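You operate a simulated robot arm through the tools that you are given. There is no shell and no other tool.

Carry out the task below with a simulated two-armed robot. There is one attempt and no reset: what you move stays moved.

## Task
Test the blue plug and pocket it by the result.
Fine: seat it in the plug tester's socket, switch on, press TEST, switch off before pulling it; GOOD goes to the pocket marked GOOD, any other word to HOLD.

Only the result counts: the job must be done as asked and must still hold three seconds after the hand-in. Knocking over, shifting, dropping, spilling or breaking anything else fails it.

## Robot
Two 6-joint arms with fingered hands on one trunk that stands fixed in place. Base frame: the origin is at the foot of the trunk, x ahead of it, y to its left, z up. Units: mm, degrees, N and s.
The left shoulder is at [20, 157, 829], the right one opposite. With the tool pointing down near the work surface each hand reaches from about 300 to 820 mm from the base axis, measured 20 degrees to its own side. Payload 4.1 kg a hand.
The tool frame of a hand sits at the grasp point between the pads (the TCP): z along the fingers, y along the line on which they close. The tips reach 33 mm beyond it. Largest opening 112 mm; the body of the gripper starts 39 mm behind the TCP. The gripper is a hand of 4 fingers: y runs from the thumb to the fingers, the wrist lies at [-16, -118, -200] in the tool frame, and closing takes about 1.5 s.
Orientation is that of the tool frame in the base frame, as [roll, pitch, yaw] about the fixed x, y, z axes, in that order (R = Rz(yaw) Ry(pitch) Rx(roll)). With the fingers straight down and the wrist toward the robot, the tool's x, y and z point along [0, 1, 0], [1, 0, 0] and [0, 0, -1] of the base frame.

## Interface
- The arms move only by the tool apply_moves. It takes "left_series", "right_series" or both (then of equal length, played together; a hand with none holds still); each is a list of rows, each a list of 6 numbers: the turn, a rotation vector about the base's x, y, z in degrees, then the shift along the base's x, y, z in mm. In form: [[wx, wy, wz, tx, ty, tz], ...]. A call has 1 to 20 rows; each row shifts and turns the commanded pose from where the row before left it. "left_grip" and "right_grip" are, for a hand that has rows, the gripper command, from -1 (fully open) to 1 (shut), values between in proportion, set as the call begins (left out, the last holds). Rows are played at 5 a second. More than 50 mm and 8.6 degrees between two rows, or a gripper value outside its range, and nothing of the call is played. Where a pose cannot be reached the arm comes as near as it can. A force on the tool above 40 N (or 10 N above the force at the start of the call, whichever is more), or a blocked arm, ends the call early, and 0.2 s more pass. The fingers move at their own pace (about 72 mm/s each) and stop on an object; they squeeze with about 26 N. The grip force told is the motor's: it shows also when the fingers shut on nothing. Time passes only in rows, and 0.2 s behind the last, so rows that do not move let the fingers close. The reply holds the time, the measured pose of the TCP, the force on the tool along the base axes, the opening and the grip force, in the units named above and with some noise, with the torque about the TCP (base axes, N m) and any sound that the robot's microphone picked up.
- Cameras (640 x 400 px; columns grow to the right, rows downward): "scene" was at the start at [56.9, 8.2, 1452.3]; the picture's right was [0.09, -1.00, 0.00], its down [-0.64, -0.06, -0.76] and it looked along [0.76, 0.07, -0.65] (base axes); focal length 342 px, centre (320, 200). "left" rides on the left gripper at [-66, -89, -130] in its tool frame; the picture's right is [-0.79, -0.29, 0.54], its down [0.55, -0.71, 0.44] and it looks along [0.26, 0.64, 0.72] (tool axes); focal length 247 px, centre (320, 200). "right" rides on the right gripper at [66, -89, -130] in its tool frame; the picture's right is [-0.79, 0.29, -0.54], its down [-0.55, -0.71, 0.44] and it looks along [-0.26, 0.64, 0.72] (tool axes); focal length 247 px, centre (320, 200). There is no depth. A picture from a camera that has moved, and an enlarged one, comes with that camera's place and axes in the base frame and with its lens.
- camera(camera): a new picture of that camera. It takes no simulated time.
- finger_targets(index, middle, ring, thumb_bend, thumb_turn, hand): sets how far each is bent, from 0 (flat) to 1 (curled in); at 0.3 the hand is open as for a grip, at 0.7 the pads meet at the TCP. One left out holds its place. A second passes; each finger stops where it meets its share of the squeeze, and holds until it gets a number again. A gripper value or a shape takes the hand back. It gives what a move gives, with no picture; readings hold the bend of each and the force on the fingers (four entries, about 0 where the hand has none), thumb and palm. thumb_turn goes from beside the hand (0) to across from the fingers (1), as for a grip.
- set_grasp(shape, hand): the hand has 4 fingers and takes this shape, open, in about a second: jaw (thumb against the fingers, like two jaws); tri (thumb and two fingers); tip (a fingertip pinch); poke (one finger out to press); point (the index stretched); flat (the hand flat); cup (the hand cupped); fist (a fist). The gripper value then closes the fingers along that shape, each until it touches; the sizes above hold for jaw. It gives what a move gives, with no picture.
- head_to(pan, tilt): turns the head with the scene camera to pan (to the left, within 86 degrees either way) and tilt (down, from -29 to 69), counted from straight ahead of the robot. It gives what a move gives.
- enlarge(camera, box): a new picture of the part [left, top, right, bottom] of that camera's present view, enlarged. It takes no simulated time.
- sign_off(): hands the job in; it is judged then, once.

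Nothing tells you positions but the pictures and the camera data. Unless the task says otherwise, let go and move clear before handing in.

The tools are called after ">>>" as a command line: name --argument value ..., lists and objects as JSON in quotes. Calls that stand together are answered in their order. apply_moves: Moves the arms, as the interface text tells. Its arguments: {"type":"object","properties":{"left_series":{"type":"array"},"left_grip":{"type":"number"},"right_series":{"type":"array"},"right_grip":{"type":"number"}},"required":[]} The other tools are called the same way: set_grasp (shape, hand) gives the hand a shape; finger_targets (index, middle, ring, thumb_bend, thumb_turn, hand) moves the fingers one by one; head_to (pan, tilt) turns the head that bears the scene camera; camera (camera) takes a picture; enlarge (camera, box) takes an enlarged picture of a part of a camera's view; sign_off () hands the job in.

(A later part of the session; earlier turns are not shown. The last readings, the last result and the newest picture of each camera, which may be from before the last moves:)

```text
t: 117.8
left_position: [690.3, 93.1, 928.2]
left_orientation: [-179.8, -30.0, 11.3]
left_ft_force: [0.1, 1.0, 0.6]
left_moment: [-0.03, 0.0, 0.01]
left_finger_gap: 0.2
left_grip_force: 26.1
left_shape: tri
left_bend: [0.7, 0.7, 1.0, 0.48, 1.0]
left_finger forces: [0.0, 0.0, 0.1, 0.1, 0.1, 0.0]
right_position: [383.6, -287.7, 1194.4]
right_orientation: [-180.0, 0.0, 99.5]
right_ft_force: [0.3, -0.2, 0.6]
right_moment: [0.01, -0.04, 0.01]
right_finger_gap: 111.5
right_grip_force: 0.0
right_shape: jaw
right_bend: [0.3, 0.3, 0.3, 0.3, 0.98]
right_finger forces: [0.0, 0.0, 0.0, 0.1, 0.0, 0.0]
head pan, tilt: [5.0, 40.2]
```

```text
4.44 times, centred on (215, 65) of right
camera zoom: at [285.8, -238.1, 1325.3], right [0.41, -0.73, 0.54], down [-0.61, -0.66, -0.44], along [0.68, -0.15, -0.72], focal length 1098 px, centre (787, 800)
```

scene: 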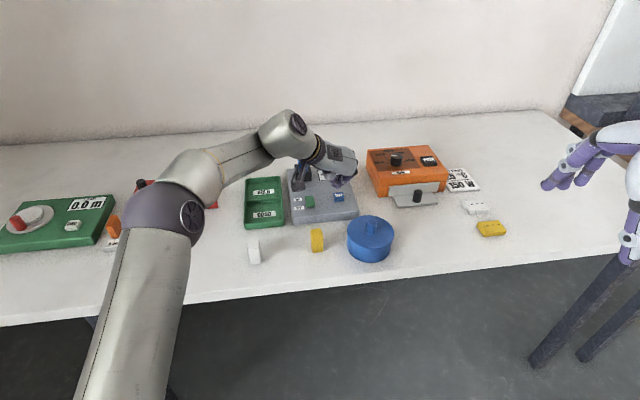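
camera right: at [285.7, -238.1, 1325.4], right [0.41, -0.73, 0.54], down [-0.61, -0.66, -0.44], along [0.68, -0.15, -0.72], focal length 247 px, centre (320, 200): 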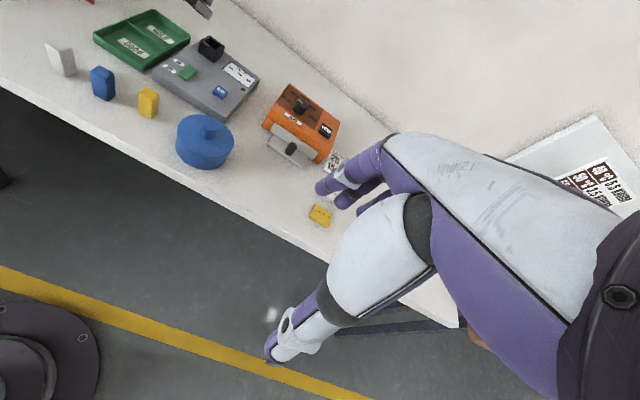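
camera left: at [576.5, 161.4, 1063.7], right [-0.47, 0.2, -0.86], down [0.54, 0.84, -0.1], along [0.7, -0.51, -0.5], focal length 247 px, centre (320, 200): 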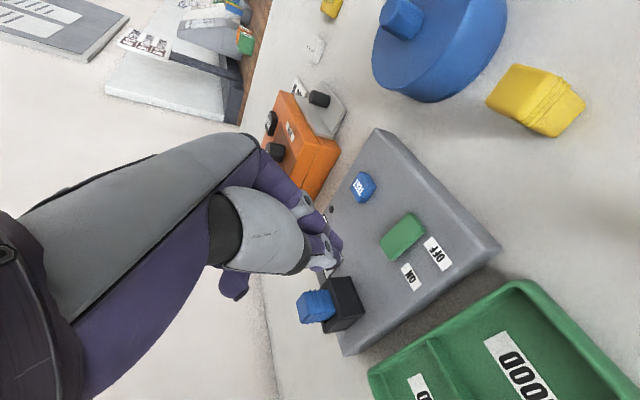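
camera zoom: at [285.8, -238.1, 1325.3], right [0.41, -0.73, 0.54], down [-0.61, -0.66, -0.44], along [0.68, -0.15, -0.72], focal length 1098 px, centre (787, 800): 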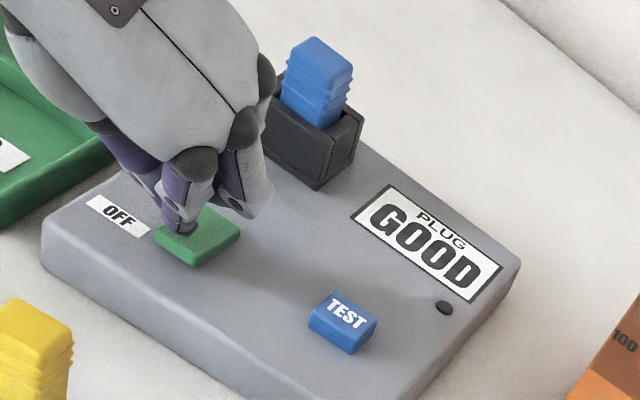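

>>> apply_moves --left_series '[[0, 0, 0, 0, 0, -2], [0, 0, 0, 0, 0, -2], [0, 0, 0, 0, 0, 0]]'

>>> apply_moves --left_series '[[0, 0, 0, 0, 0, -2], [0, 0, 0, 0, 0, -1.5], [0, 0, 0, 0, 0, 0]]'

>>> enlarge --camera "right" --box '[160, 20, 270, 110]'

```text
t: 118.6
left_position: [691.2, 92.6, 923.6]
left_orientation: [-179.9, -30.0, 11.4]
left_ft_force: [0.5, -0.2, 0.0]
left_moment: [0.02, 0.01, 0.01]
left_finger_gap: 0.0
left_grip_force: 26.0
left_shape: tri
left_bend: [0.7, 0.7, 1.0, 0.48, 1.0]
left_finger forces: [0.0, 0.0, 0.0, 0.0, 0.0, 0.1]
right_position: [384.1, -287.2, 1196.4]
right_orientation: [179.9, -0.1, 99.4]
right_ft_force: [0.3, 0.2, 0.1]
right_moment: [0.01, -0.01, -0.06]
right_finger_gap: 111.8
right_grip_force: 0.1
right_shape: jaw
right_bend: [0.3, 0.3, 0.3, 0.3, 0.98]
right_finger forces: [0.1, 0.1, 0.0, 0.0, 0.0, 0.1]
head pan, tilt: [5.0, 40.2]
```

```text
t: 119.4
left_position: [690.7, 92.3, 921.6]
left_orientation: [-179.9, -30.1, 11.5]
left_ft_force: [-1.3, -0.5, 6.2]
left_moment: [-0.1, -0.04, 0.0]
left_finger_gap: 0.0
left_grip_force: 26.2
left_shape: tri
left_bend: [0.7, 0.7, 1.0, 0.48, 1.0]
left_finger forces: [0.0, 0.1, 0.0, 0.0, 0.0, 0.0]
right_position: [383.1, -288.6, 1194.6]
right_orientation: [180.0, -0.1, 99.5]
right_ft_force: [-0.4, -0.1, 1.3]
right_moment: [-0.01, 0.0, 0.0]
right_finger_gap: 111.7
right_grip_force: 0.0
right_shape: jaw
right_bend: [0.3, 0.3, 0.3, 0.3, 0.98]
right_finger forces: [0.0, 0.0, 0.1, 0.0, 0.1, 0.0]
head pan, tilt: [5.0, 40.2]
```

```text
4.44 times, centred on (215, 65) of right
camera zoom: at [285.5, -238.2, 1325.4], right [0.41, -0.73, 0.54], down [-0.61, -0.66, -0.44], along [0.68, -0.15, -0.72], focal length 1098 px, centre (787, 800)
```

zoom: 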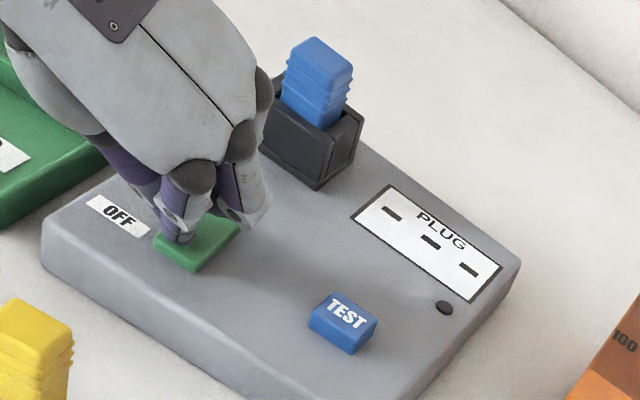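

The display has gone back to dashes, so it's off. One more millimetre to make sure, then I'll lift and check the rocker.

>>> apply_moves --left_series '[[0, 0, 0, 0, 0, -1], [0, 0, 0, 0, 0, 0], [0, 0, 0, 0, 0, 6], [0, 0, 0, 0, 0, 25], [0, 0, 0, 0, 10, 35], [0, 0, 0, 0, 10, 35], [0, 0, 0, 0, 0, 0]]'

>>> enlarge --camera "scene" --box '[240, 150, 365, 228]'

>>> enlarge --camera "right" --box '[160, 20, 270, 110]'

>>> camera --camera "left"

```text
t: 121.0
left_position: [690.1, 115.3, 1020.9]
left_orientation: [-180.0, -29.9, 11.5]
left_ft_force: [0.6, 0.1, -0.1]
left_moment: [-0.02, 0.02, 0.03]
left_finger_gap: 0.1
left_grip_force: 25.6
left_shape: tri
left_bend: [0.7, 0.7, 1.0, 0.48, 1.0]
left_finger forces: [0.1, 0.0, 0.0, 0.0, 0.0, 0.1]
right_position: [384.3, -287.9, 1195.4]
right_orientation: [180.0, 0.1, 99.5]
right_ft_force: [-0.1, -0.4, 1.1]
right_moment: [0.0, 0.02, 0.02]
right_finger_gap: 111.6
right_grip_force: 0.1
right_shape: jaw
right_bend: [0.3, 0.3, 0.3, 0.3, 0.98]
right_finger forces: [0.0, 0.1, 0.0, 0.0, 0.0, 0.0]
head pan, tilt: [5.0, 40.2]
```

```text
5.12 times, centred on (302, 189) of scene
camera zoom: at [57.0, 8.2, 1452.3], right [0.09, -1.0, 0.0], down [-0.64, -0.06, -0.76], along [0.76, 0.07, -0.65], focal length 1754 px, centre (410, 256)
```

zoom: 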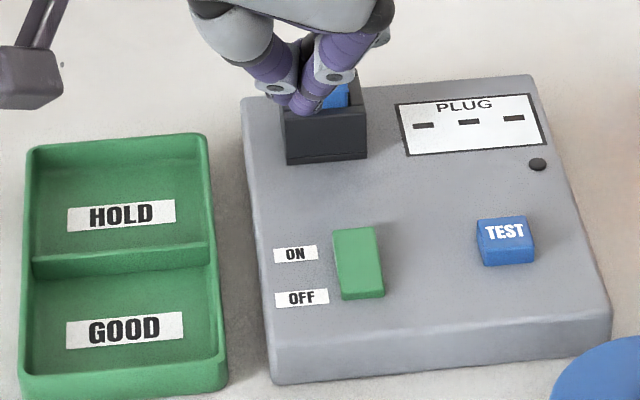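

```text
4.44 times, centred on (215, 65) of right
camera zoom: at [285.8, -238.1, 1325.3], right [0.41, -0.73, 0.54], down [-0.61, -0.66, -0.44], along [0.68, -0.15, -0.72], focal length 1098 px, centre (787, 800)
```

zoom: 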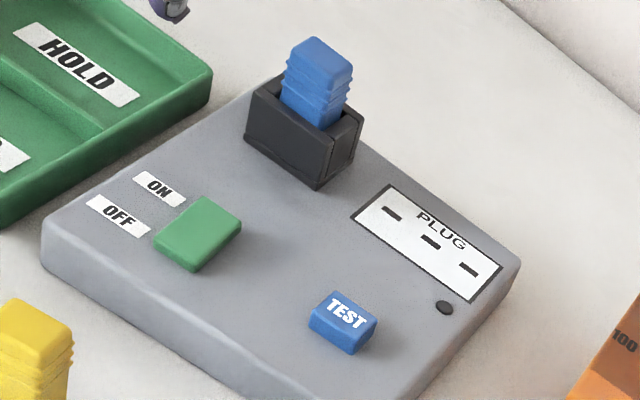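

```text
taken
camera left: at [554.0, 176.1, 1102.4], right [-0.47, 0.2, -0.86], down [0.54, 0.84, -0.1], along [0.7, -0.51, -0.5], focal length 247 px, centre (320, 200)
```

left: 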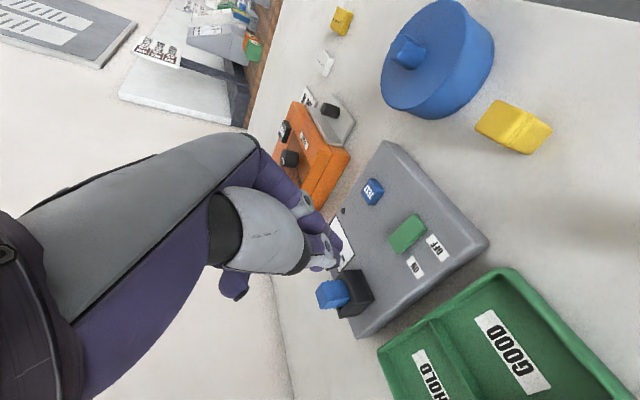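

The switch is OFF and the plug is still upright in the socket. Now I'll open the fingers, lean to 45°, and come over the plug to grip its head.

>>> apply_moves --left_series '[[1.49, -7.35, 0, 15, 0, 0], [1.49, -7.35, 0, 15, 0, 0], [0, 0, 0, 25, 0, -2], [0, 0, 0, 25, 0.7, -5], [0, 0, 0, 15, 0.7, -5], [0, 0, 0, 12, 0, -5], [0, 0, 0, 0, 0, 0]]' --left_grip 0.12

>>> enlarge --camera "left" --box '[290, 170, 440, 300]'

>>> enlarge --camera "scene" --box '[280, 130, 340, 185]'

>>> enlarge --camera "right" --box '[180, 0, 260, 65]'

```text
t: 122.6
left_position: [799.0, 114.5, 1003.3]
left_orientation: [-179.9, -44.9, 11.4]
left_ft_force: [-1.1, -0.9, 0.7]
left_moment: [0.02, 0.02, -0.01]
left_finger_gap: 49.0
left_grip_force: 0.0
left_shape: tri
left_bend: [0.76, 0.47, 0.99, 0.72, 1.0]
left_finger forces: [0.0, 0.0, 0.0, 0.0, 0.1, 0.0]
right_position: [383.3, -288.6, 1195.7]
right_orientation: [-180.0, -0.1, 99.4]
right_ft_force: [-0.4, 0.3, -0.1]
right_moment: [-0.01, -0.03, 0.02]
right_finger_gap: 111.9
right_grip_force: 0.0
right_shape: jaw
right_bend: [0.3, 0.3, 0.3, 0.3, 0.98]
right_finger forces: [0.0, 0.0, 0.1, 0.0, 0.1, 0.0]
head pan, tilt: [5.0, 40.2]
```

```text
3.08 times, centred on (365, 235) of left
camera zoom: at [645.7, 172.7, 1049.9], right [-0.23, 0.25, -0.94], down [0.54, 0.84, 0.08], along [0.81, -0.49, -0.33], focal length 760 px, centre (182, 92)
```

zoom: 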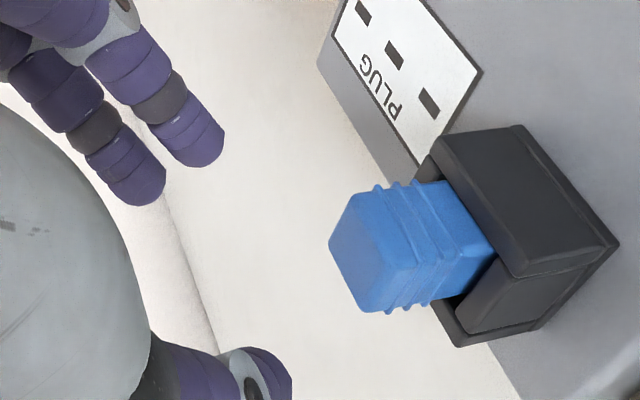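

```text
7.27 times, centred on (310, 158) of scene
camera zoom: at [56.8, 8.2, 1452.3], right [0.09, -1.0, 0.0], down [-0.64, -0.06, -0.76], along [0.76, 0.07, -0.65], focal length 2491 px, centre (393, 509)
```

zoom: 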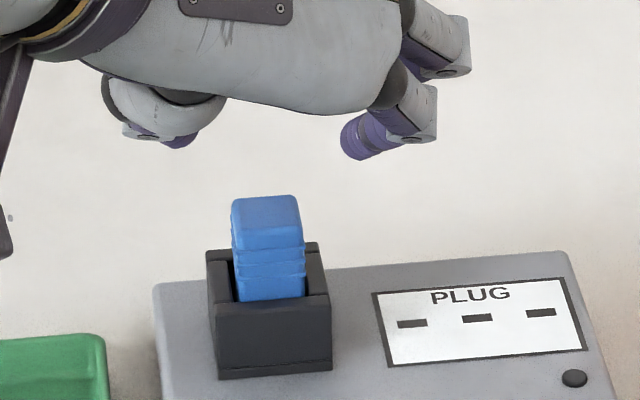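

```text
6.15 times, centred on (220, 32) of right
camera zoom: at [285.7, -238.1, 1325.4], right [0.41, -0.73, 0.54], down [-0.61, -0.66, -0.44], along [0.68, -0.15, -0.72], focal length 1520 px, centre (935, 1231)
```

zoom: 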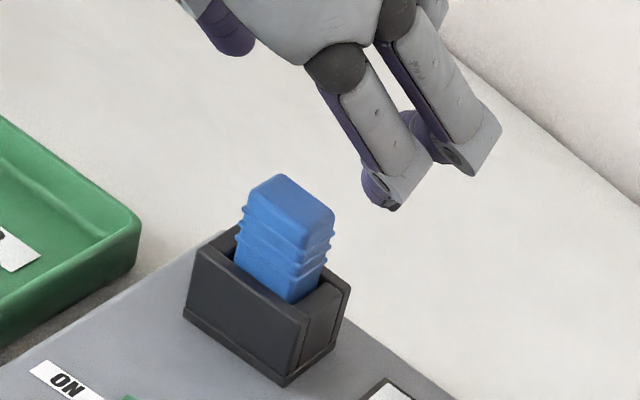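

>>> apply_moves --left_series '[[0, 0, 0, -3.2, 4, 0], [0, 0, 0, 0, 0, -12], [0, 0, 0, 0, 0, -12], [0, 0, 0, 0, 0, -10], [0, 0, 0, 0, 0, 0]]'

>>> enlarge --camera "left" --box '[290, 170, 440, 300]'

>>> enlarge --camera "scene" --box '[280, 130, 340, 185]'

>>> enlarge --camera "right" --box '[180, 0, 260, 65]'

```text
t: 123.8
left_position: [795.7, 118.1, 970.0]
left_orientation: [-179.9, -44.9, 11.6]
left_ft_force: [0.2, -0.1, 0.3]
left_moment: [0.01, 0.0, 0.01]
left_finger_gap: 49.1
left_grip_force: 0.1
left_shape: tri
left_bend: [0.76, 0.47, 0.99, 0.72, 1.0]
left_finger forces: [0.0, 0.0, 0.0, 0.1, 0.0, 0.0]
right_position: [384.6, -288.6, 1195.6]
right_orientation: [179.9, 0.0, 99.5]
right_ft_force: [0.5, 0.0, -0.1]
right_moment: [0.01, 0.03, 0.01]
right_finger_gap: 111.7
right_grip_force: 0.0
right_shape: jaw
right_bend: [0.3, 0.3, 0.3, 0.3, 0.98]
right_finger forces: [0.0, 0.1, 0.0, 0.0, 0.0, 0.0]
head pan, tilt: [5.0, 40.2]
```

```text
3.08 times, centred on (365, 235) of left
camera zoom: at [642.5, 176.2, 1016.2], right [-0.23, 0.25, -0.94], down [0.54, 0.84, 0.08], along [0.81, -0.49, -0.33], focal length 760 px, centre (182, 92)
```

zoom: 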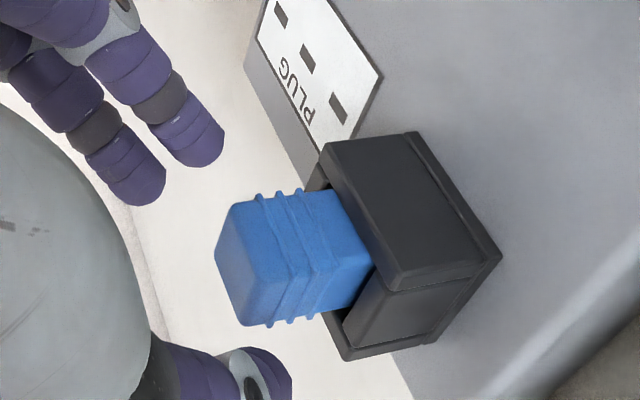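

```text
7.27 times, centred on (310, 158) of scene
camera zoom: at [56.9, 8.2, 1452.3], right [0.09, -1.0, 0.0], down [-0.64, -0.06, -0.76], along [0.76, 0.07, -0.65], focal length 2491 px, centre (393, 509)
```

zoom: 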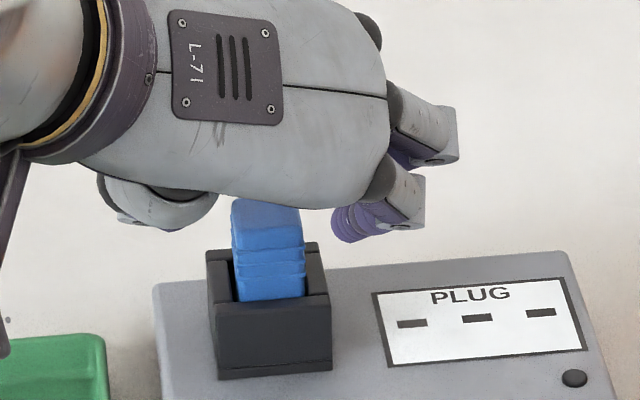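

```text
6.15 times, centred on (220, 32) of right
camera zoom: at [285.7, -238.1, 1325.3], right [0.41, -0.73, 0.54], down [-0.61, -0.66, -0.44], along [0.68, -0.15, -0.72], focal length 1520 px, centre (935, 1231)
```

zoom: 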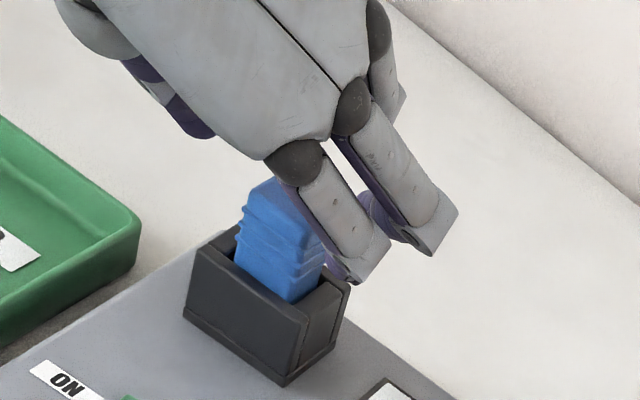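

>>> apply_moves --left_series '[[0, 0, 0, 0, 0, -8], [0, 0, 0, 0, 0, -6], [0, 0, 0, 0, 0, -5], [0, 0, 0, 0, 0, 0]]'

>>> apply_moves --left_series '[[0, 0, 0, 0, 0, 0], [0, 0, 0, 0, 0, 0], [0, 0, 0, 0, 0, 0], [0, 0, 0, 0, 0, 0], [0, 0, 0, 0, 0, 0]]' --left_grip 0.6

>>> enlarge --camera "left" --box '[290, 170, 440, 300]'

>>> enlarge --camera "right" --box '[180, 0, 260, 65]'

```text
t: 124.8
left_position: [795.4, 117.4, 950.9]
left_orientation: [-179.9, -44.9, 11.5]
left_ft_force: [-0.3, -0.6, -0.8]
left_moment: [-0.01, -0.02, 0.01]
left_finger_gap: 49.0
left_grip_force: 0.0
left_shape: tri
left_bend: [0.76, 0.47, 0.99, 0.72, 1.0]
left_finger forces: [0.1, 0.0, 0.1, 0.0, 0.1, 0.1]
right_position: [383.7, -289.5, 1194.6]
right_orientation: [-180.0, 0.1, 99.5]
right_ft_force: [-0.3, -0.1, -0.2]
right_moment: [-0.01, -0.02, 0.02]
right_finger_gap: 111.9
right_grip_force: 0.2
right_shape: jaw
right_bend: [0.3, 0.3, 0.3, 0.3, 0.98]
right_finger forces: [0.0, 0.0, 0.1, 0.1, 0.0, 0.0]
head pan, tilt: [5.0, 40.2]
```

```text
t: 126.0
left_position: [795.5, 116.9, 951.1]
left_orientation: [-179.8, -44.9, 11.4]
left_ft_force: [0.8, -0.2, 0.6]
left_moment: [-0.01, 0.01, -0.03]
left_finger_gap: 22.9
left_grip_force: 0.2
left_shape: tri
left_bend: [0.75, 0.58, 0.99, 0.74, 1.0]
left_finger forces: [0.1, 0.4, 0.0, 0.0, 0.2, 0.1]
right_position: [384.7, -288.1, 1195.1]
right_orientation: [179.9, 0.0, 99.5]
right_ft_force: [1.1, -0.6, 0.5]
right_moment: [-0.01, 0.01, 0.04]
right_finger_gap: 111.7
right_grip_force: 0.0
right_shape: jaw
right_bend: [0.3, 0.3, 0.3, 0.3, 0.98]
right_finger forces: [0.0, 0.0, 0.1, 0.1, 0.0, 0.0]
head pan, tilt: [5.0, 40.2]
```

```text
3.08 times, centred on (365, 235) of left
camera zoom: at [642.0, 176.0, 997.2], right [-0.23, 0.25, -0.94], down [0.54, 0.84, 0.08], along [0.81, -0.49, -0.33], focal length 760 px, centre (182, 92)
```

zoom: 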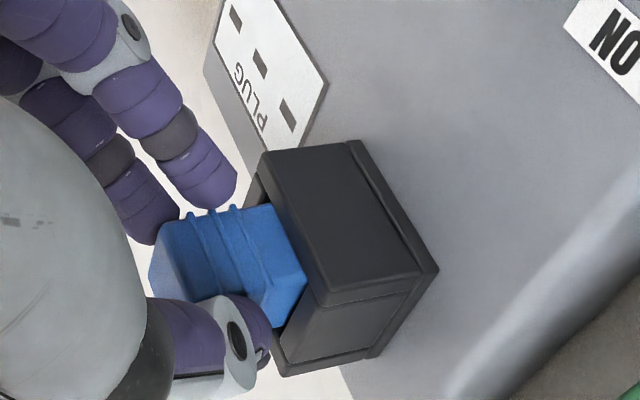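

```text
6.15 times, centred on (220, 32) of right
camera zoom: at [285.7, -238.1, 1325.3], right [0.41, -0.73, 0.54], down [-0.61, -0.66, -0.44], along [0.68, -0.15, -0.72], focal length 1520 px, centre (935, 1231)
```

zoom: 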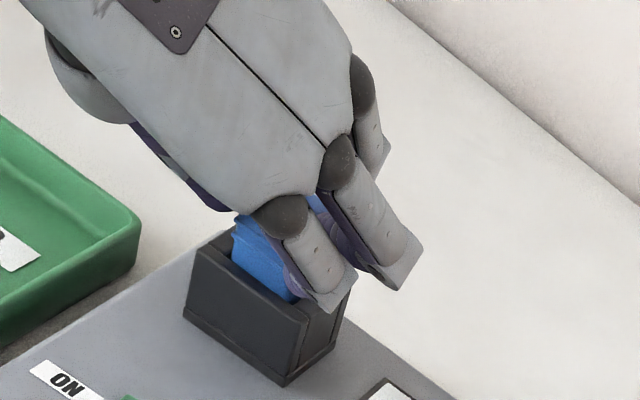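

The tips are around the head with light contact on middle and thumb. I'll squeeze.

>>> apply_moves --left_series '[[0, 0, 0, 0, 0, 0], [0, 0, 0, 0, 0, 0], [0, 0, 0, 0, 0, 0], [0, 0, 0, 0, 0, 0], [0, 0, 0, 0, 0, 0]]' --left_grip 1

>>> enlarge --camera "left" --box '[290, 170, 440, 300]'

>>> enlarge --camera "right" --box '[180, 0, 260, 65]'

```text
t: 127.2
left_position: [794.7, 118.4, 950.3]
left_orientation: [-180.0, -44.9, 11.4]
left_ft_force: [1.4, -0.5, 0.8]
left_moment: [0.01, 0.02, -0.05]
left_finger_gap: 18.4
left_grip_force: 25.6
left_shape: tri
left_bend: [0.75, 0.59, 1.0, 0.75, 1.0]
left_finger forces: [10.1, 12.6, 0.1, 0.1, 21.6, 0.0]
right_position: [385.0, -287.6, 1194.9]
right_orientation: [180.0, -0.1, 99.4]
right_ft_force: [0.7, -0.7, -0.6]
right_moment: [0.0, 0.01, 0.0]
right_finger_gap: 111.5
right_grip_force: 0.1
right_shape: jaw
right_bend: [0.3, 0.3, 0.3, 0.3, 0.98]
right_finger forces: [0.0, 0.1, 0.1, 0.1, 0.1, 0.1]
head pan, tilt: [5.0, 40.2]
```

```text
3.08 times, centred on (365, 235) of left
camera zoom: at [642.1, 176.0, 997.1], right [-0.23, 0.25, -0.94], down [0.54, 0.84, 0.08], along [0.81, -0.49, -0.33], focal length 760 px, centre (182, 92)
```

zoom: 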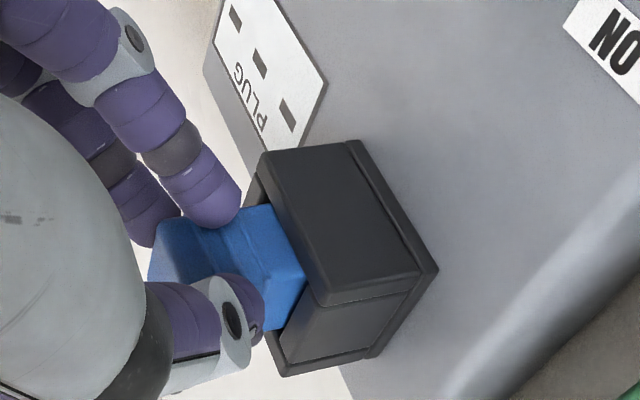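

```text
6.15 times, centred on (220, 32) of right
camera zoom: at [285.8, -238.1, 1325.3], right [0.41, -0.73, 0.54], down [-0.61, -0.66, -0.44], along [0.68, -0.15, -0.72], focal length 1520 px, centre (935, 1231)
```

zoom: 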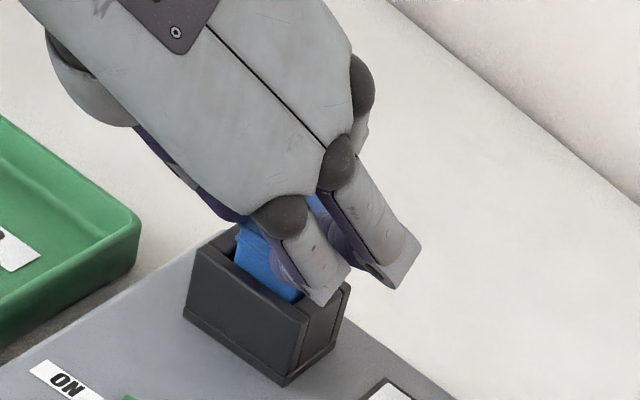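

A good grip again. I'll pull straight up slowly and watch the force.

>>> apply_moves --left_series '[[0, 0, 0, 0, 0, 2], [0, 0, 0, 0, 0, 3], [0, 0, 0, 0, 0, 0]]'

>>> apply_moves --left_series '[[0, 0, 0, 0, 0, 5], [0, 0, 0, 0, 0, 5], [0, 0, 0, 0, 0, 6], [0, 0, 0, 0, 0, 8], [0, 0, 0, 0, 0, 8], [0, 0, 0, 0, 0, 0]]'

>>> enlarge --camera "left" --box '[290, 170, 440, 300]'

>>> enlarge --camera "scene" --box '[270, 130, 350, 195]'

```text
t: 128.0
left_position: [794.0, 117.7, 953.9]
left_orientation: [-179.8, -44.9, 11.3]
left_ft_force: [0.7, 1.1, -3.1]
left_moment: [0.07, 0.1, -0.08]
left_finger_gap: 18.4
left_grip_force: 26.4
left_shape: tri
left_bend: [0.75, 0.59, 1.0, 0.75, 1.0]
left_finger forces: [9.6, 13.0, 0.0, 0.0, 22.1, 0.0]
right_position: [383.7, -289.4, 1194.8]
right_orientation: [-180.0, 0.1, 99.5]
right_ft_force: [-0.1, 0.6, 0.4]
right_moment: [0.02, 0.0, 0.0]
right_finger_gap: 111.9
right_grip_force: 0.2
right_shape: jaw
right_bend: [0.3, 0.3, 0.3, 0.3, 0.98]
right_finger forces: [0.0, 0.0, 0.0, 0.0, 0.1, 0.1]
head pan, tilt: [5.0, 40.2]
```

```text
t: 129.4
left_position: [795.6, 119.5, 988.2]
left_orientation: [-179.8, -45.0, 11.4]
left_ft_force: [-0.8, 0.5, -0.5]
left_moment: [0.03, 0.05, -0.03]
left_finger_gap: 18.6
left_grip_force: 25.9
left_shape: tri
left_bend: [0.74, 0.59, 1.0, 0.76, 1.0]
left_finger forces: [10.7, 12.6, 0.2, 0.0, 23.1, 0.0]
right_position: [384.9, -287.7, 1194.3]
right_orientation: [-180.0, -0.1, 99.5]
right_ft_force: [0.5, 0.2, 0.3]
right_moment: [-0.01, -0.01, -0.02]
right_finger_gap: 111.9
right_grip_force: 0.1
right_shape: jaw
right_bend: [0.3, 0.3, 0.3, 0.3, 0.98]
right_finger forces: [0.0, 0.0, 0.0, 0.0, 0.0, 0.0]
head pan, tilt: [5.0, 40.2]
```

```text
3.08 times, centred on (365, 235) of left
camera zoom: at [642.3, 176.5, 1034.3], right [-0.23, 0.25, -0.94], down [0.54, 0.84, 0.08], along [0.81, -0.49, -0.33], focal length 760 px, centre (182, 92)
```

zoom: 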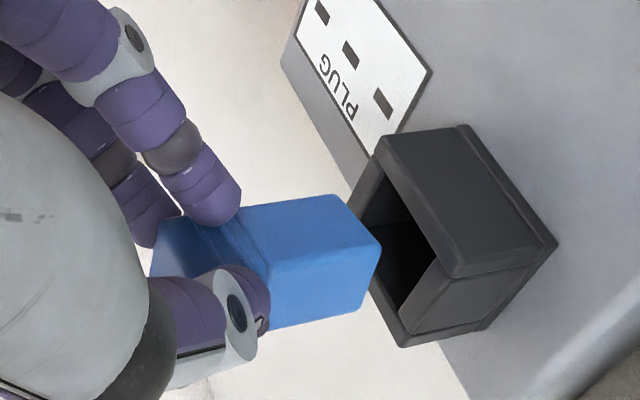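

```text
6.15 times, centred on (310, 162) of scene
camera zoom: at [57.0, 8.2, 1452.3], right [0.09, -1.0, 0.0], down [-0.64, -0.06, -0.76], along [0.76, 0.07, -0.65], focal length 2108 px, centre (382, 431)
```

zoom: 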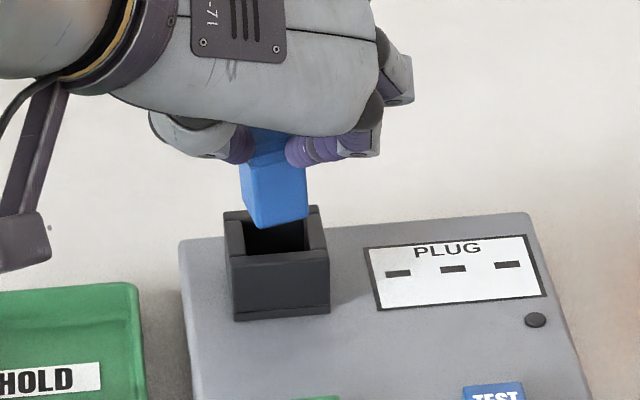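

The plug is out cleanly. I'll lift higher and carry it over the tray to above the GOOD pocket.

>>> apply_moves --left_series '[[0, 0, 0, 0, 0, 15], [0, 0, 0, -5, 2, 15], [0, 0, 0, -22, 17, 0], [0, 0, 0, -22, 17, 0], [0, 0, 0, -22, 17, 0], [0, 0, 0, -22, 17, 0], [0, 0, 0, -22, 17, 0], [0, 0, 0, 0, 0, 0]]'

>>> camera --camera "scene"

>>> camera --camera "left"

>>> camera --camera "right"

```text
t: 131.2
left_position: [680.4, 207.0, 1018.1]
left_orientation: [-179.9, -45.0, 11.3]
left_ft_force: [-0.6, -0.4, 0.3]
left_moment: [0.02, 0.05, -0.02]
left_finger_gap: 18.4
left_grip_force: 26.0
left_shape: tri
left_bend: [0.74, 0.59, 1.0, 0.76, 1.0]
left_finger forces: [10.6, 12.7, 0.0, 0.1, 23.0, 0.1]
right_position: [383.2, -287.5, 1196.5]
right_orientation: [179.9, 0.0, 99.4]
right_ft_force: [-0.1, 0.6, 0.0]
right_moment: [0.04, 0.01, 0.01]
right_finger_gap: 111.5
right_grip_force: 0.0
right_shape: jaw
right_bend: [0.3, 0.3, 0.3, 0.3, 0.98]
right_finger forces: [0.0, 0.0, 0.0, 0.1, 0.0, 0.0]
head pan, tilt: [5.0, 40.2]
```

```text
taken
```

scene: 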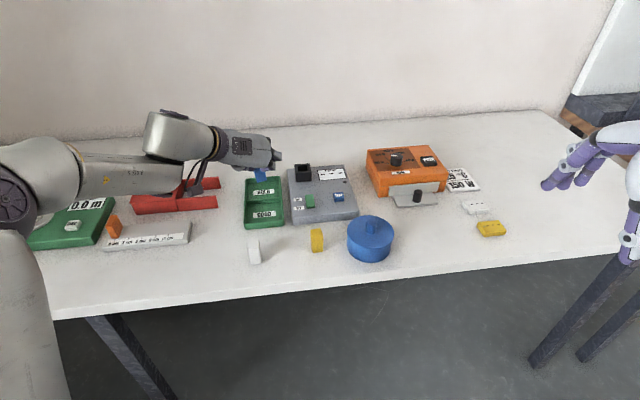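

```text
taken
camera left: at [526.7, 264.2, 1064.0], right [-0.23, 0.25, -0.94], down [0.54, 0.84, 0.08], along [0.81, -0.49, -0.33], focal length 247 px, centre (320, 200)
```

left: 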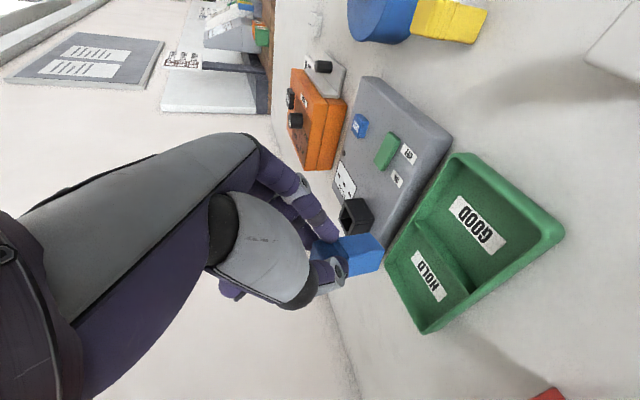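

```text
taken
camera right: at [285.8, -238.1, 1325.3], right [0.41, -0.73, 0.54], down [-0.61, -0.66, -0.44], along [0.68, -0.15, -0.72], focal length 247 px, centre (320, 200)
```

right: 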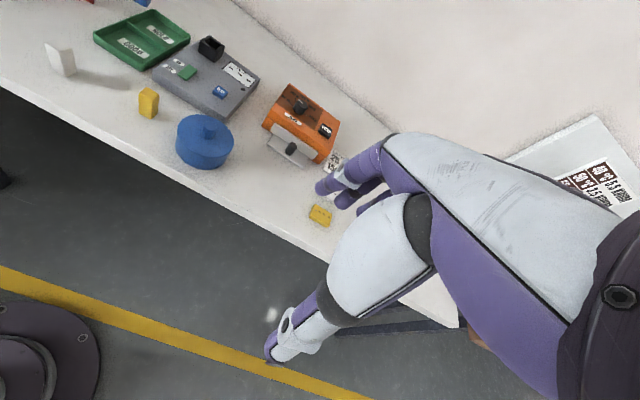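

The plug is above the GOOD pocket. I'll lower in stages and check reach each time.

>>> apply_moves --left_series '[[0, 0, 0, 0, 0, -15], [0, 0, 0, 0, 0, -15], [0, 0, 0, 0, 0, 0]]'

>>> apply_moves --left_series '[[0, 0, 0, 0, 0, -15], [0, 0, 0, 0, 0, -15], [0, 0, 0, 0, 0, 0]]'

>>> camera --camera "scene"

>>> camera --camera "left"

```text
t: 132.0
left_position: [679.1, 206.1, 986.7]
left_orientation: [-180.0, -44.9, 11.5]
left_ft_force: [0.1, 0.8, -0.3]
left_moment: [-0.02, 0.01, -0.03]
left_finger_gap: 18.3
left_grip_force: 26.1
left_shape: tri
left_bend: [0.74, 0.59, 1.0, 0.76, 1.0]
left_finger forces: [10.6, 12.6, 0.0, 0.0, 22.9, 0.1]
right_position: [383.5, -288.1, 1194.9]
right_orientation: [180.0, 0.0, 99.6]
right_ft_force: [0.1, -0.8, -0.4]
right_moment: [-0.02, -0.01, -0.03]
right_finger_gap: 111.8
right_grip_force: 0.0
right_shape: jaw
right_bend: [0.3, 0.3, 0.3, 0.3, 0.98]
right_finger forces: [0.0, 0.0, 0.0, 0.1, 0.0, 0.0]
head pan, tilt: [5.0, 40.2]
```

```text
t: 132.8
left_position: [680.7, 205.4, 957.4]
left_orientation: [-179.8, -44.9, 11.4]
left_ft_force: [0.0, 0.9, -1.4]
left_moment: [-0.01, 0.03, -0.02]
left_finger_gap: 18.3
left_grip_force: 26.2
left_shape: tri
left_bend: [0.74, 0.59, 1.0, 0.76, 1.0]
left_finger forces: [10.7, 12.5, 0.0, 0.0, 23.0, 0.1]
right_position: [384.4, -287.4, 1195.5]
right_orientation: [-180.0, -0.1, 99.4]
right_ft_force: [0.5, -0.6, 0.5]
right_moment: [0.05, 0.01, 0.01]
right_finger_gap: 111.9
right_grip_force: 0.0
right_shape: jaw
right_bend: [0.3, 0.3, 0.3, 0.3, 0.98]
right_finger forces: [0.1, 0.1, 0.0, 0.0, 0.0, 0.0]
head pan, tilt: [5.0, 40.2]
```

```text
taken
```

scene: 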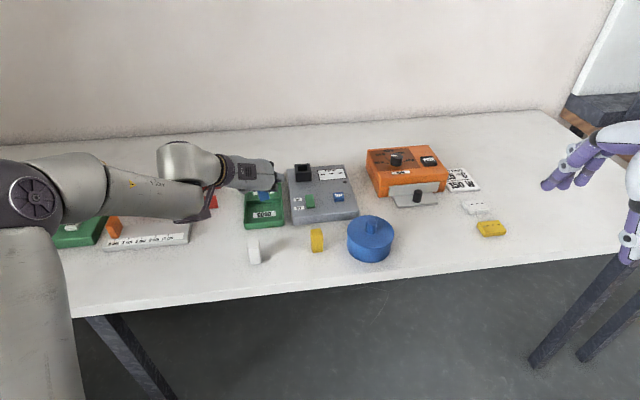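

```text
taken
camera left: at [527.3, 263.1, 1003.8], right [-0.23, 0.25, -0.94], down [0.54, 0.84, 0.08], along [0.81, -0.49, -0.33], focal length 247 px, centre (320, 200)
```

left: 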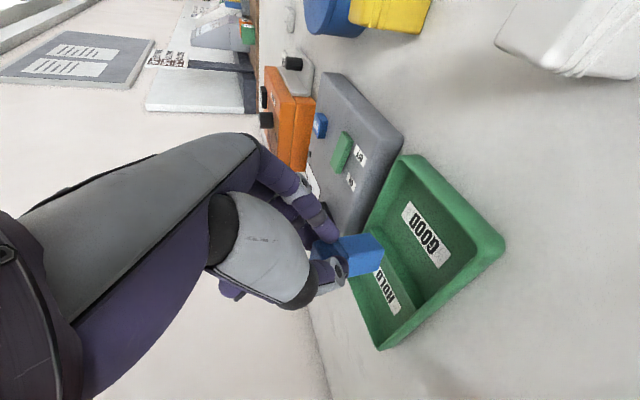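

>>> enlarge --camera "scene" --box '[80, 120, 300, 260]'

>>> enlarge --camera "left" --box '[270, 140, 520, 360]'

```text
2.86 times, centred on (190, 190) of scene
camera zoom: at [56.9, 8.2, 1452.3], right [0.09, -1.0, 0.0], down [-0.64, -0.06, -0.76], along [0.76, 0.07, -0.65], focal length 979 px, centre (691, 229)
```

zoom: 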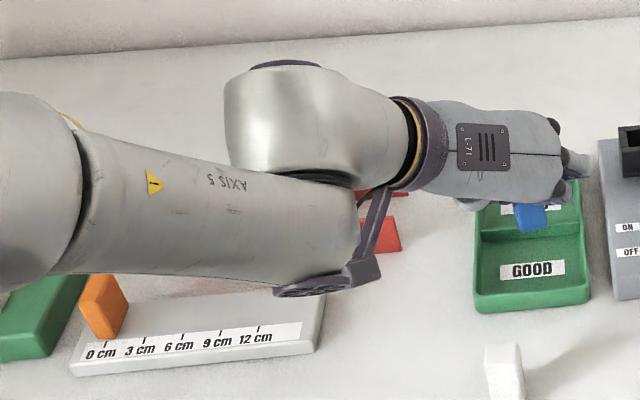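

```text
1.82 times, centred on (395, 250) of left
camera zoom: at [527.3, 263.1, 1003.8], right [-0.23, 0.25, -0.94], down [0.54, 0.84, 0.08], along [0.81, -0.49, -0.33], focal length 449 px, centre (184, 109)
```

zoom: 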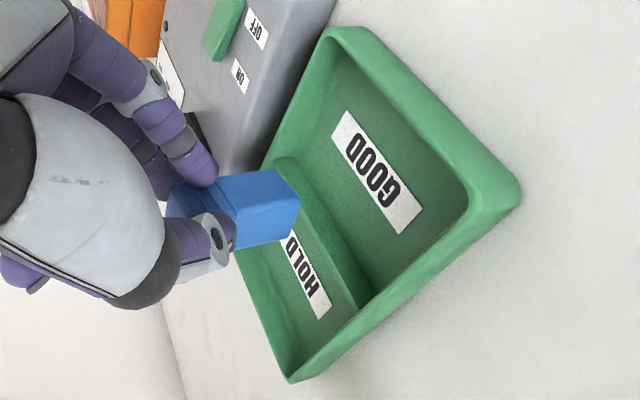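

The plug is directly above the GOOD pocket (bottom near [698, 206]) and the arm links are clear of everything. I'll continue down to near the pocket floor.

>>> apply_moves --left_series '[[0, 0, 0, 0, 0, -12], [0, 0, 0, 0, 0, -12], [0, 0, 0, 0, 0, 0]]'

>>> enlarge --camera "left" --box '[270, 140, 520, 360]'

>>> enlarge --camera "scene" --box '[180, 140, 310, 240]'

```text
t: 133.6
left_position: [679.7, 205.2, 933.4]
left_orientation: [-179.8, -44.9, 11.3]
left_ft_force: [-0.2, -0.8, -0.7]
left_moment: [-0.02, 0.03, -0.01]
left_finger_gap: 18.4
left_grip_force: 26.1
left_shape: tri
left_bend: [0.74, 0.59, 1.0, 0.76, 1.0]
left_finger forces: [10.6, 12.6, 0.0, 0.1, 23.1, 0.0]
right_position: [384.1, -288.4, 1195.1]
right_orientation: [180.0, -0.1, 99.6]
right_ft_force: [-0.2, 0.2, 0.1]
right_moment: [-0.01, 0.0, 0.0]
right_finger_gap: 111.7
right_grip_force: 0.0
right_shape: jaw
right_bend: [0.3, 0.3, 0.3, 0.3, 0.98]
right_finger forces: [0.0, 0.1, 0.0, 0.0, 0.1, 0.0]
head pan, tilt: [5.0, 40.2]
```

```text
1.82 times, centred on (395, 250) of left
camera zoom: at [527.7, 263.1, 979.3], right [-0.23, 0.25, -0.94], down [0.54, 0.84, 0.08], along [0.81, -0.49, -0.33], focal length 449 px, centre (184, 109)
```

zoom: 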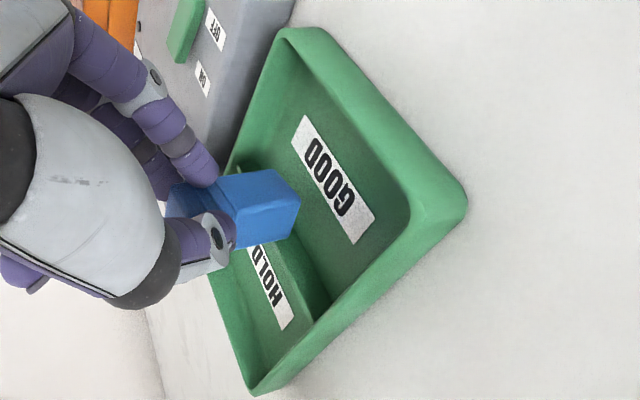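

```text
4.00 times, centred on (245, 190) of scene
camera zoom: at [56.9, 8.2, 1452.3], right [0.09, -1.0, 0.0], down [-0.64, -0.06, -0.76], along [0.76, 0.07, -0.65], focal length 1370 px, centre (620, 240)
```

zoom: 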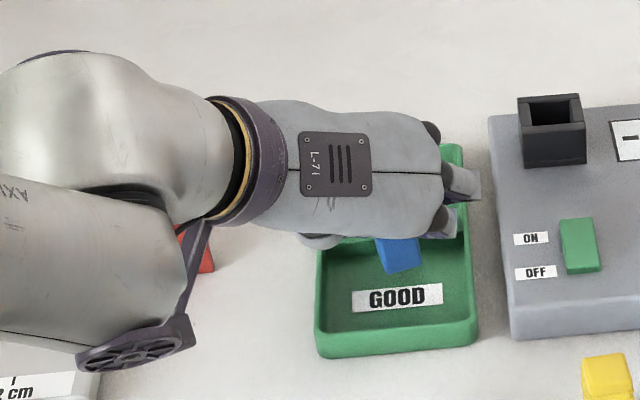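

>>> apply_moves --left_series '[[0, 0, 0, 0, 0, -6], [0, 0, 0, 0, 0, -6], [0, 0, 0, 0, 0, 0]]'

>>> apply_moves --left_series '[[0, 0, 0, 0, 0, -2.5], [0, 0, 0, 0, 0, -2.5], [0, 0, 0, 0, 0, 0]]'

>>> enlarge --camera "left" --box '[270, 140, 520, 360]'

>>> enlarge --camera "scene" --box '[220, 160, 310, 240]'

```text
t: 134.4
left_position: [678.4, 203.6, 922.3]
left_orientation: [-179.9, -44.9, 11.4]
left_ft_force: [0.6, 0.5, -0.5]
left_moment: [-0.04, 0.05, 0.0]
left_finger_gap: 18.2
left_grip_force: 26.0
left_shape: tri
left_bend: [0.74, 0.59, 1.0, 0.76, 1.0]
left_finger forces: [10.6, 12.6, 0.0, 0.1, 23.1, 0.0]
right_position: [384.2, -288.1, 1195.1]
right_orientation: [180.0, 0.1, 99.4]
right_ft_force: [0.4, 0.1, -0.3]
right_moment: [0.01, 0.02, -0.03]
right_finger_gap: 111.8
right_grip_force: 0.1
right_shape: jaw
right_bend: [0.3, 0.3, 0.3, 0.3, 0.98]
right_finger forces: [0.1, 0.0, 0.1, 0.0, 0.0, 0.0]
head pan, tilt: [5.0, 40.2]
```

```text
t: 135.2
left_position: [680.5, 204.4, 918.8]
left_orientation: [-179.8, -45.2, 11.2]
left_ft_force: [1.3, -4.0, 12.8]
left_moment: [-0.09, -0.2, -0.11]
left_finger_gap: 18.6
left_grip_force: 26.1
left_shape: tri
left_bend: [0.74, 0.59, 1.0, 0.76, 1.0]
left_finger forces: [11.6, 17.1, 0.1, 0.0, 23.9, 0.1]
right_position: [384.5, -288.0, 1195.7]
right_orientation: [-180.0, 0.0, 99.5]
right_ft_force: [0.7, 0.6, -0.4]
right_moment: [0.01, -0.01, -0.01]
right_finger_gap: 111.7
right_grip_force: 0.1
right_shape: jaw
right_bend: [0.3, 0.3, 0.3, 0.3, 0.98]
right_finger forces: [0.1, 0.0, 0.0, 0.0, 0.0, 0.0]
head pan, tilt: [5.0, 40.2]
```

```text
1.82 times, centred on (395, 250) of left
camera zoom: at [527.1, 262.5, 964.6], right [-0.23, 0.25, -0.94], down [0.54, 0.83, 0.08], along [0.81, -0.49, -0.33], focal length 449 px, centre (184, 109)
```

zoom: 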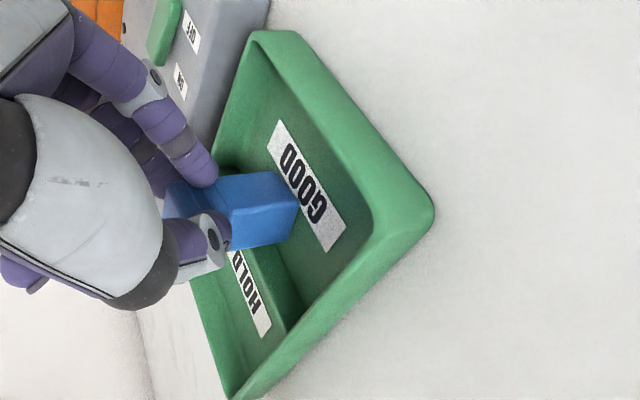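

```text
5.00 times, centred on (265, 200) of scene
camera zoom: at [56.6, 7.9, 1452.3], right [0.09, -1.0, 0.0], down [-0.64, -0.06, -0.76], along [0.76, 0.07, -0.65], focal length 1713 px, centre (595, 200)
```

zoom: 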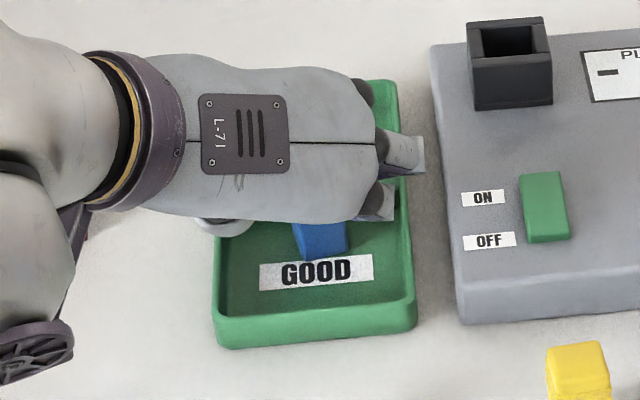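

The plug's near corner touches the pocket floor at about 13 N. I'll ease up 1 mm and release gently.

>>> apply_moves --left_series '[[0, 0, 0, 0, 0, 1], [0, 0, 0, 0, 0, 0]]'

>>> apply_moves --left_series '[[0, 0, 0, 0, 0, 0], [0, 0, 0, 0, 0, 0], [0, 0, 0, 0, 0, 0], [0, 0, 0, 0, 0, 0]]' --left_grip 0.2

>>> enlarge --camera "left" --box '[270, 140, 520, 360]'

>>> enlarge --camera "scene" --box '[220, 160, 310, 240]'

```text
t: 135.8
left_position: [678.3, 204.4, 918.5]
left_orientation: [-179.7, -44.9, 11.3]
left_ft_force: [-2.4, -3.4, 12.1]
left_moment: [-0.14, -0.11, -0.06]
left_finger_gap: 18.6
left_grip_force: 26.2
left_shape: tri
left_bend: [0.75, 0.58, 1.0, 0.77, 1.0]
left_finger forces: [15.0, 20.0, 0.0, 0.0, 21.2, 0.0]
right_position: [382.9, -288.0, 1194.9]
right_orientation: [180.0, 0.1, 99.4]
right_ft_force: [-1.0, -0.1, -0.3]
right_moment: [0.02, 0.03, -0.02]
right_finger_gap: 111.5
right_grip_force: 0.1
right_shape: jaw
right_bend: [0.3, 0.3, 0.3, 0.3, 0.98]
right_finger forces: [0.0, 0.0, 0.0, 0.0, 0.0, 0.1]
head pan, tilt: [5.0, 40.2]
```

```text
t: 136.8
left_position: [680.5, 206.5, 917.2]
left_orientation: [-179.8, -44.9, 11.3]
left_ft_force: [-0.5, 0.6, -0.4]
left_moment: [-0.01, 0.01, 0.01]
left_finger_gap: 44.5
left_grip_force: 0.1
left_shape: tri
left_bend: [0.76, 0.49, 0.99, 0.73, 1.0]
left_finger forces: [0.0, 0.0, 0.0, 0.1, 0.0, 0.0]
right_position: [383.6, -288.2, 1195.0]
right_orientation: [180.0, 0.0, 99.6]
right_ft_force: [0.8, 0.4, 0.0]
right_moment: [-0.05, 0.02, -0.01]
right_finger_gap: 111.8
right_grip_force: 0.1
right_shape: jaw
right_bend: [0.3, 0.3, 0.3, 0.3, 0.98]
right_finger forces: [0.0, 0.0, 0.0, 0.0, 0.0, 0.0]
head pan, tilt: [5.0, 40.2]
```

```text
1.82 times, centred on (395, 250) of left
camera zoom: at [526.7, 263.3, 963.9], right [-0.24, 0.25, -0.94], down [0.54, 0.84, 0.08], along [0.81, -0.49, -0.33], focal length 449 px, centre (184, 109)
```

zoom: 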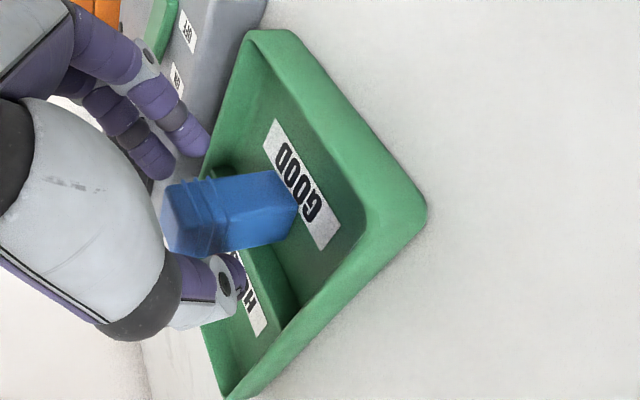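

```text
5.00 times, centred on (265, 200) of scene
camera zoom: at [56.9, 8.2, 1452.3], right [0.09, -1.0, 0.0], down [-0.64, -0.06, -0.76], along [0.76, 0.07, -0.65], focal length 1713 px, centre (595, 200)
```

zoom: 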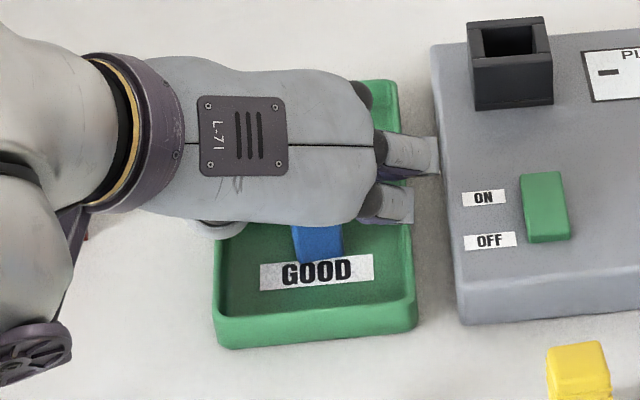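

The plug is standing in the GOOD pocket. I'll raise the hand straight up, clear of it.

>>> apply_moves --left_series '[[0, 0, 0, 0, 0, 6], [0, 0, 0, 0, 0, 10], [0, 0, 0, 0, 0, 20], [0, 0, 0, 0, 0, 30], [0, 0, 0, 0, 0, 35], [0, 0, 0, 0, 0, 0]]'

>>> camera --camera "scene"

>>> camera --camera "left"

>>> enlarge --camera "right" --box '[80, 0, 280, 125]'

```text
t: 138.2
left_position: [678.9, 204.4, 1019.3]
left_orientation: [-179.9, -44.9, 11.4]
left_ft_force: [0.6, 0.5, -0.2]
left_moment: [0.02, 0.0, -0.01]
left_finger_gap: 44.7
left_grip_force: 0.0
left_shape: tri
left_bend: [0.76, 0.49, 0.99, 0.73, 1.0]
left_finger forces: [0.0, 0.0, 0.1, 0.0, 0.0, 0.1]
right_position: [384.7, -287.5, 1194.3]
right_orientation: [-179.9, 0.0, 99.5]
right_ft_force: [0.5, -0.4, 0.1]
right_moment: [0.0, -0.01, 0.0]
right_finger_gap: 111.8
right_grip_force: 0.0
right_shape: jaw
right_bend: [0.3, 0.3, 0.3, 0.3, 0.98]
right_finger forces: [0.1, 0.1, 0.1, 0.1, 0.0, 0.1]
head pan, tilt: [5.0, 40.2]
```

```text
taken
```

scene: 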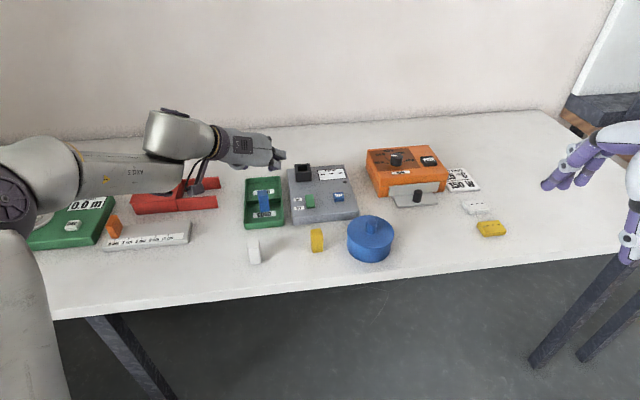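

```text
taken
camera left: at [526.3, 262.3, 1066.6], right [-0.23, 0.25, -0.94], down [0.54, 0.84, 0.08], along [0.81, -0.49, -0.33], focal length 247 px, centre (320, 200)
```

left: 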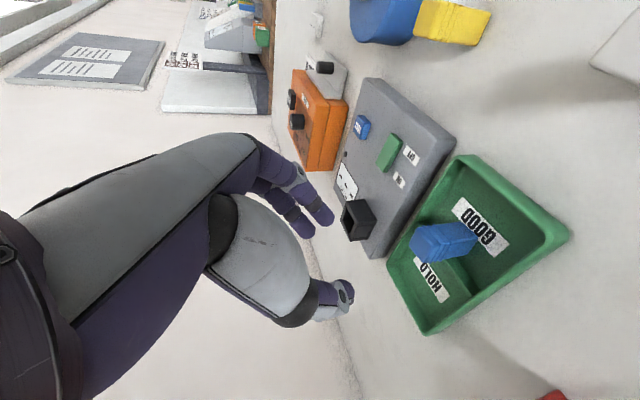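

```text
3.20 times, centred on (180, 62) of right
camera zoom: at [285.8, -238.1, 1325.3], right [0.41, -0.73, 0.54], down [-0.61, -0.66, -0.44], along [0.68, -0.15, -0.72], focal length 790 px, centre (768, 640)
```

zoom: 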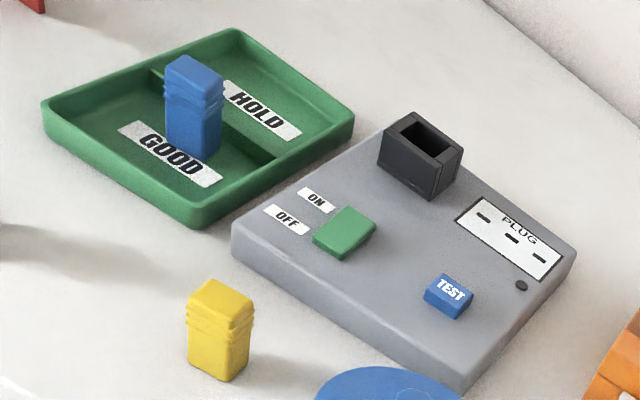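

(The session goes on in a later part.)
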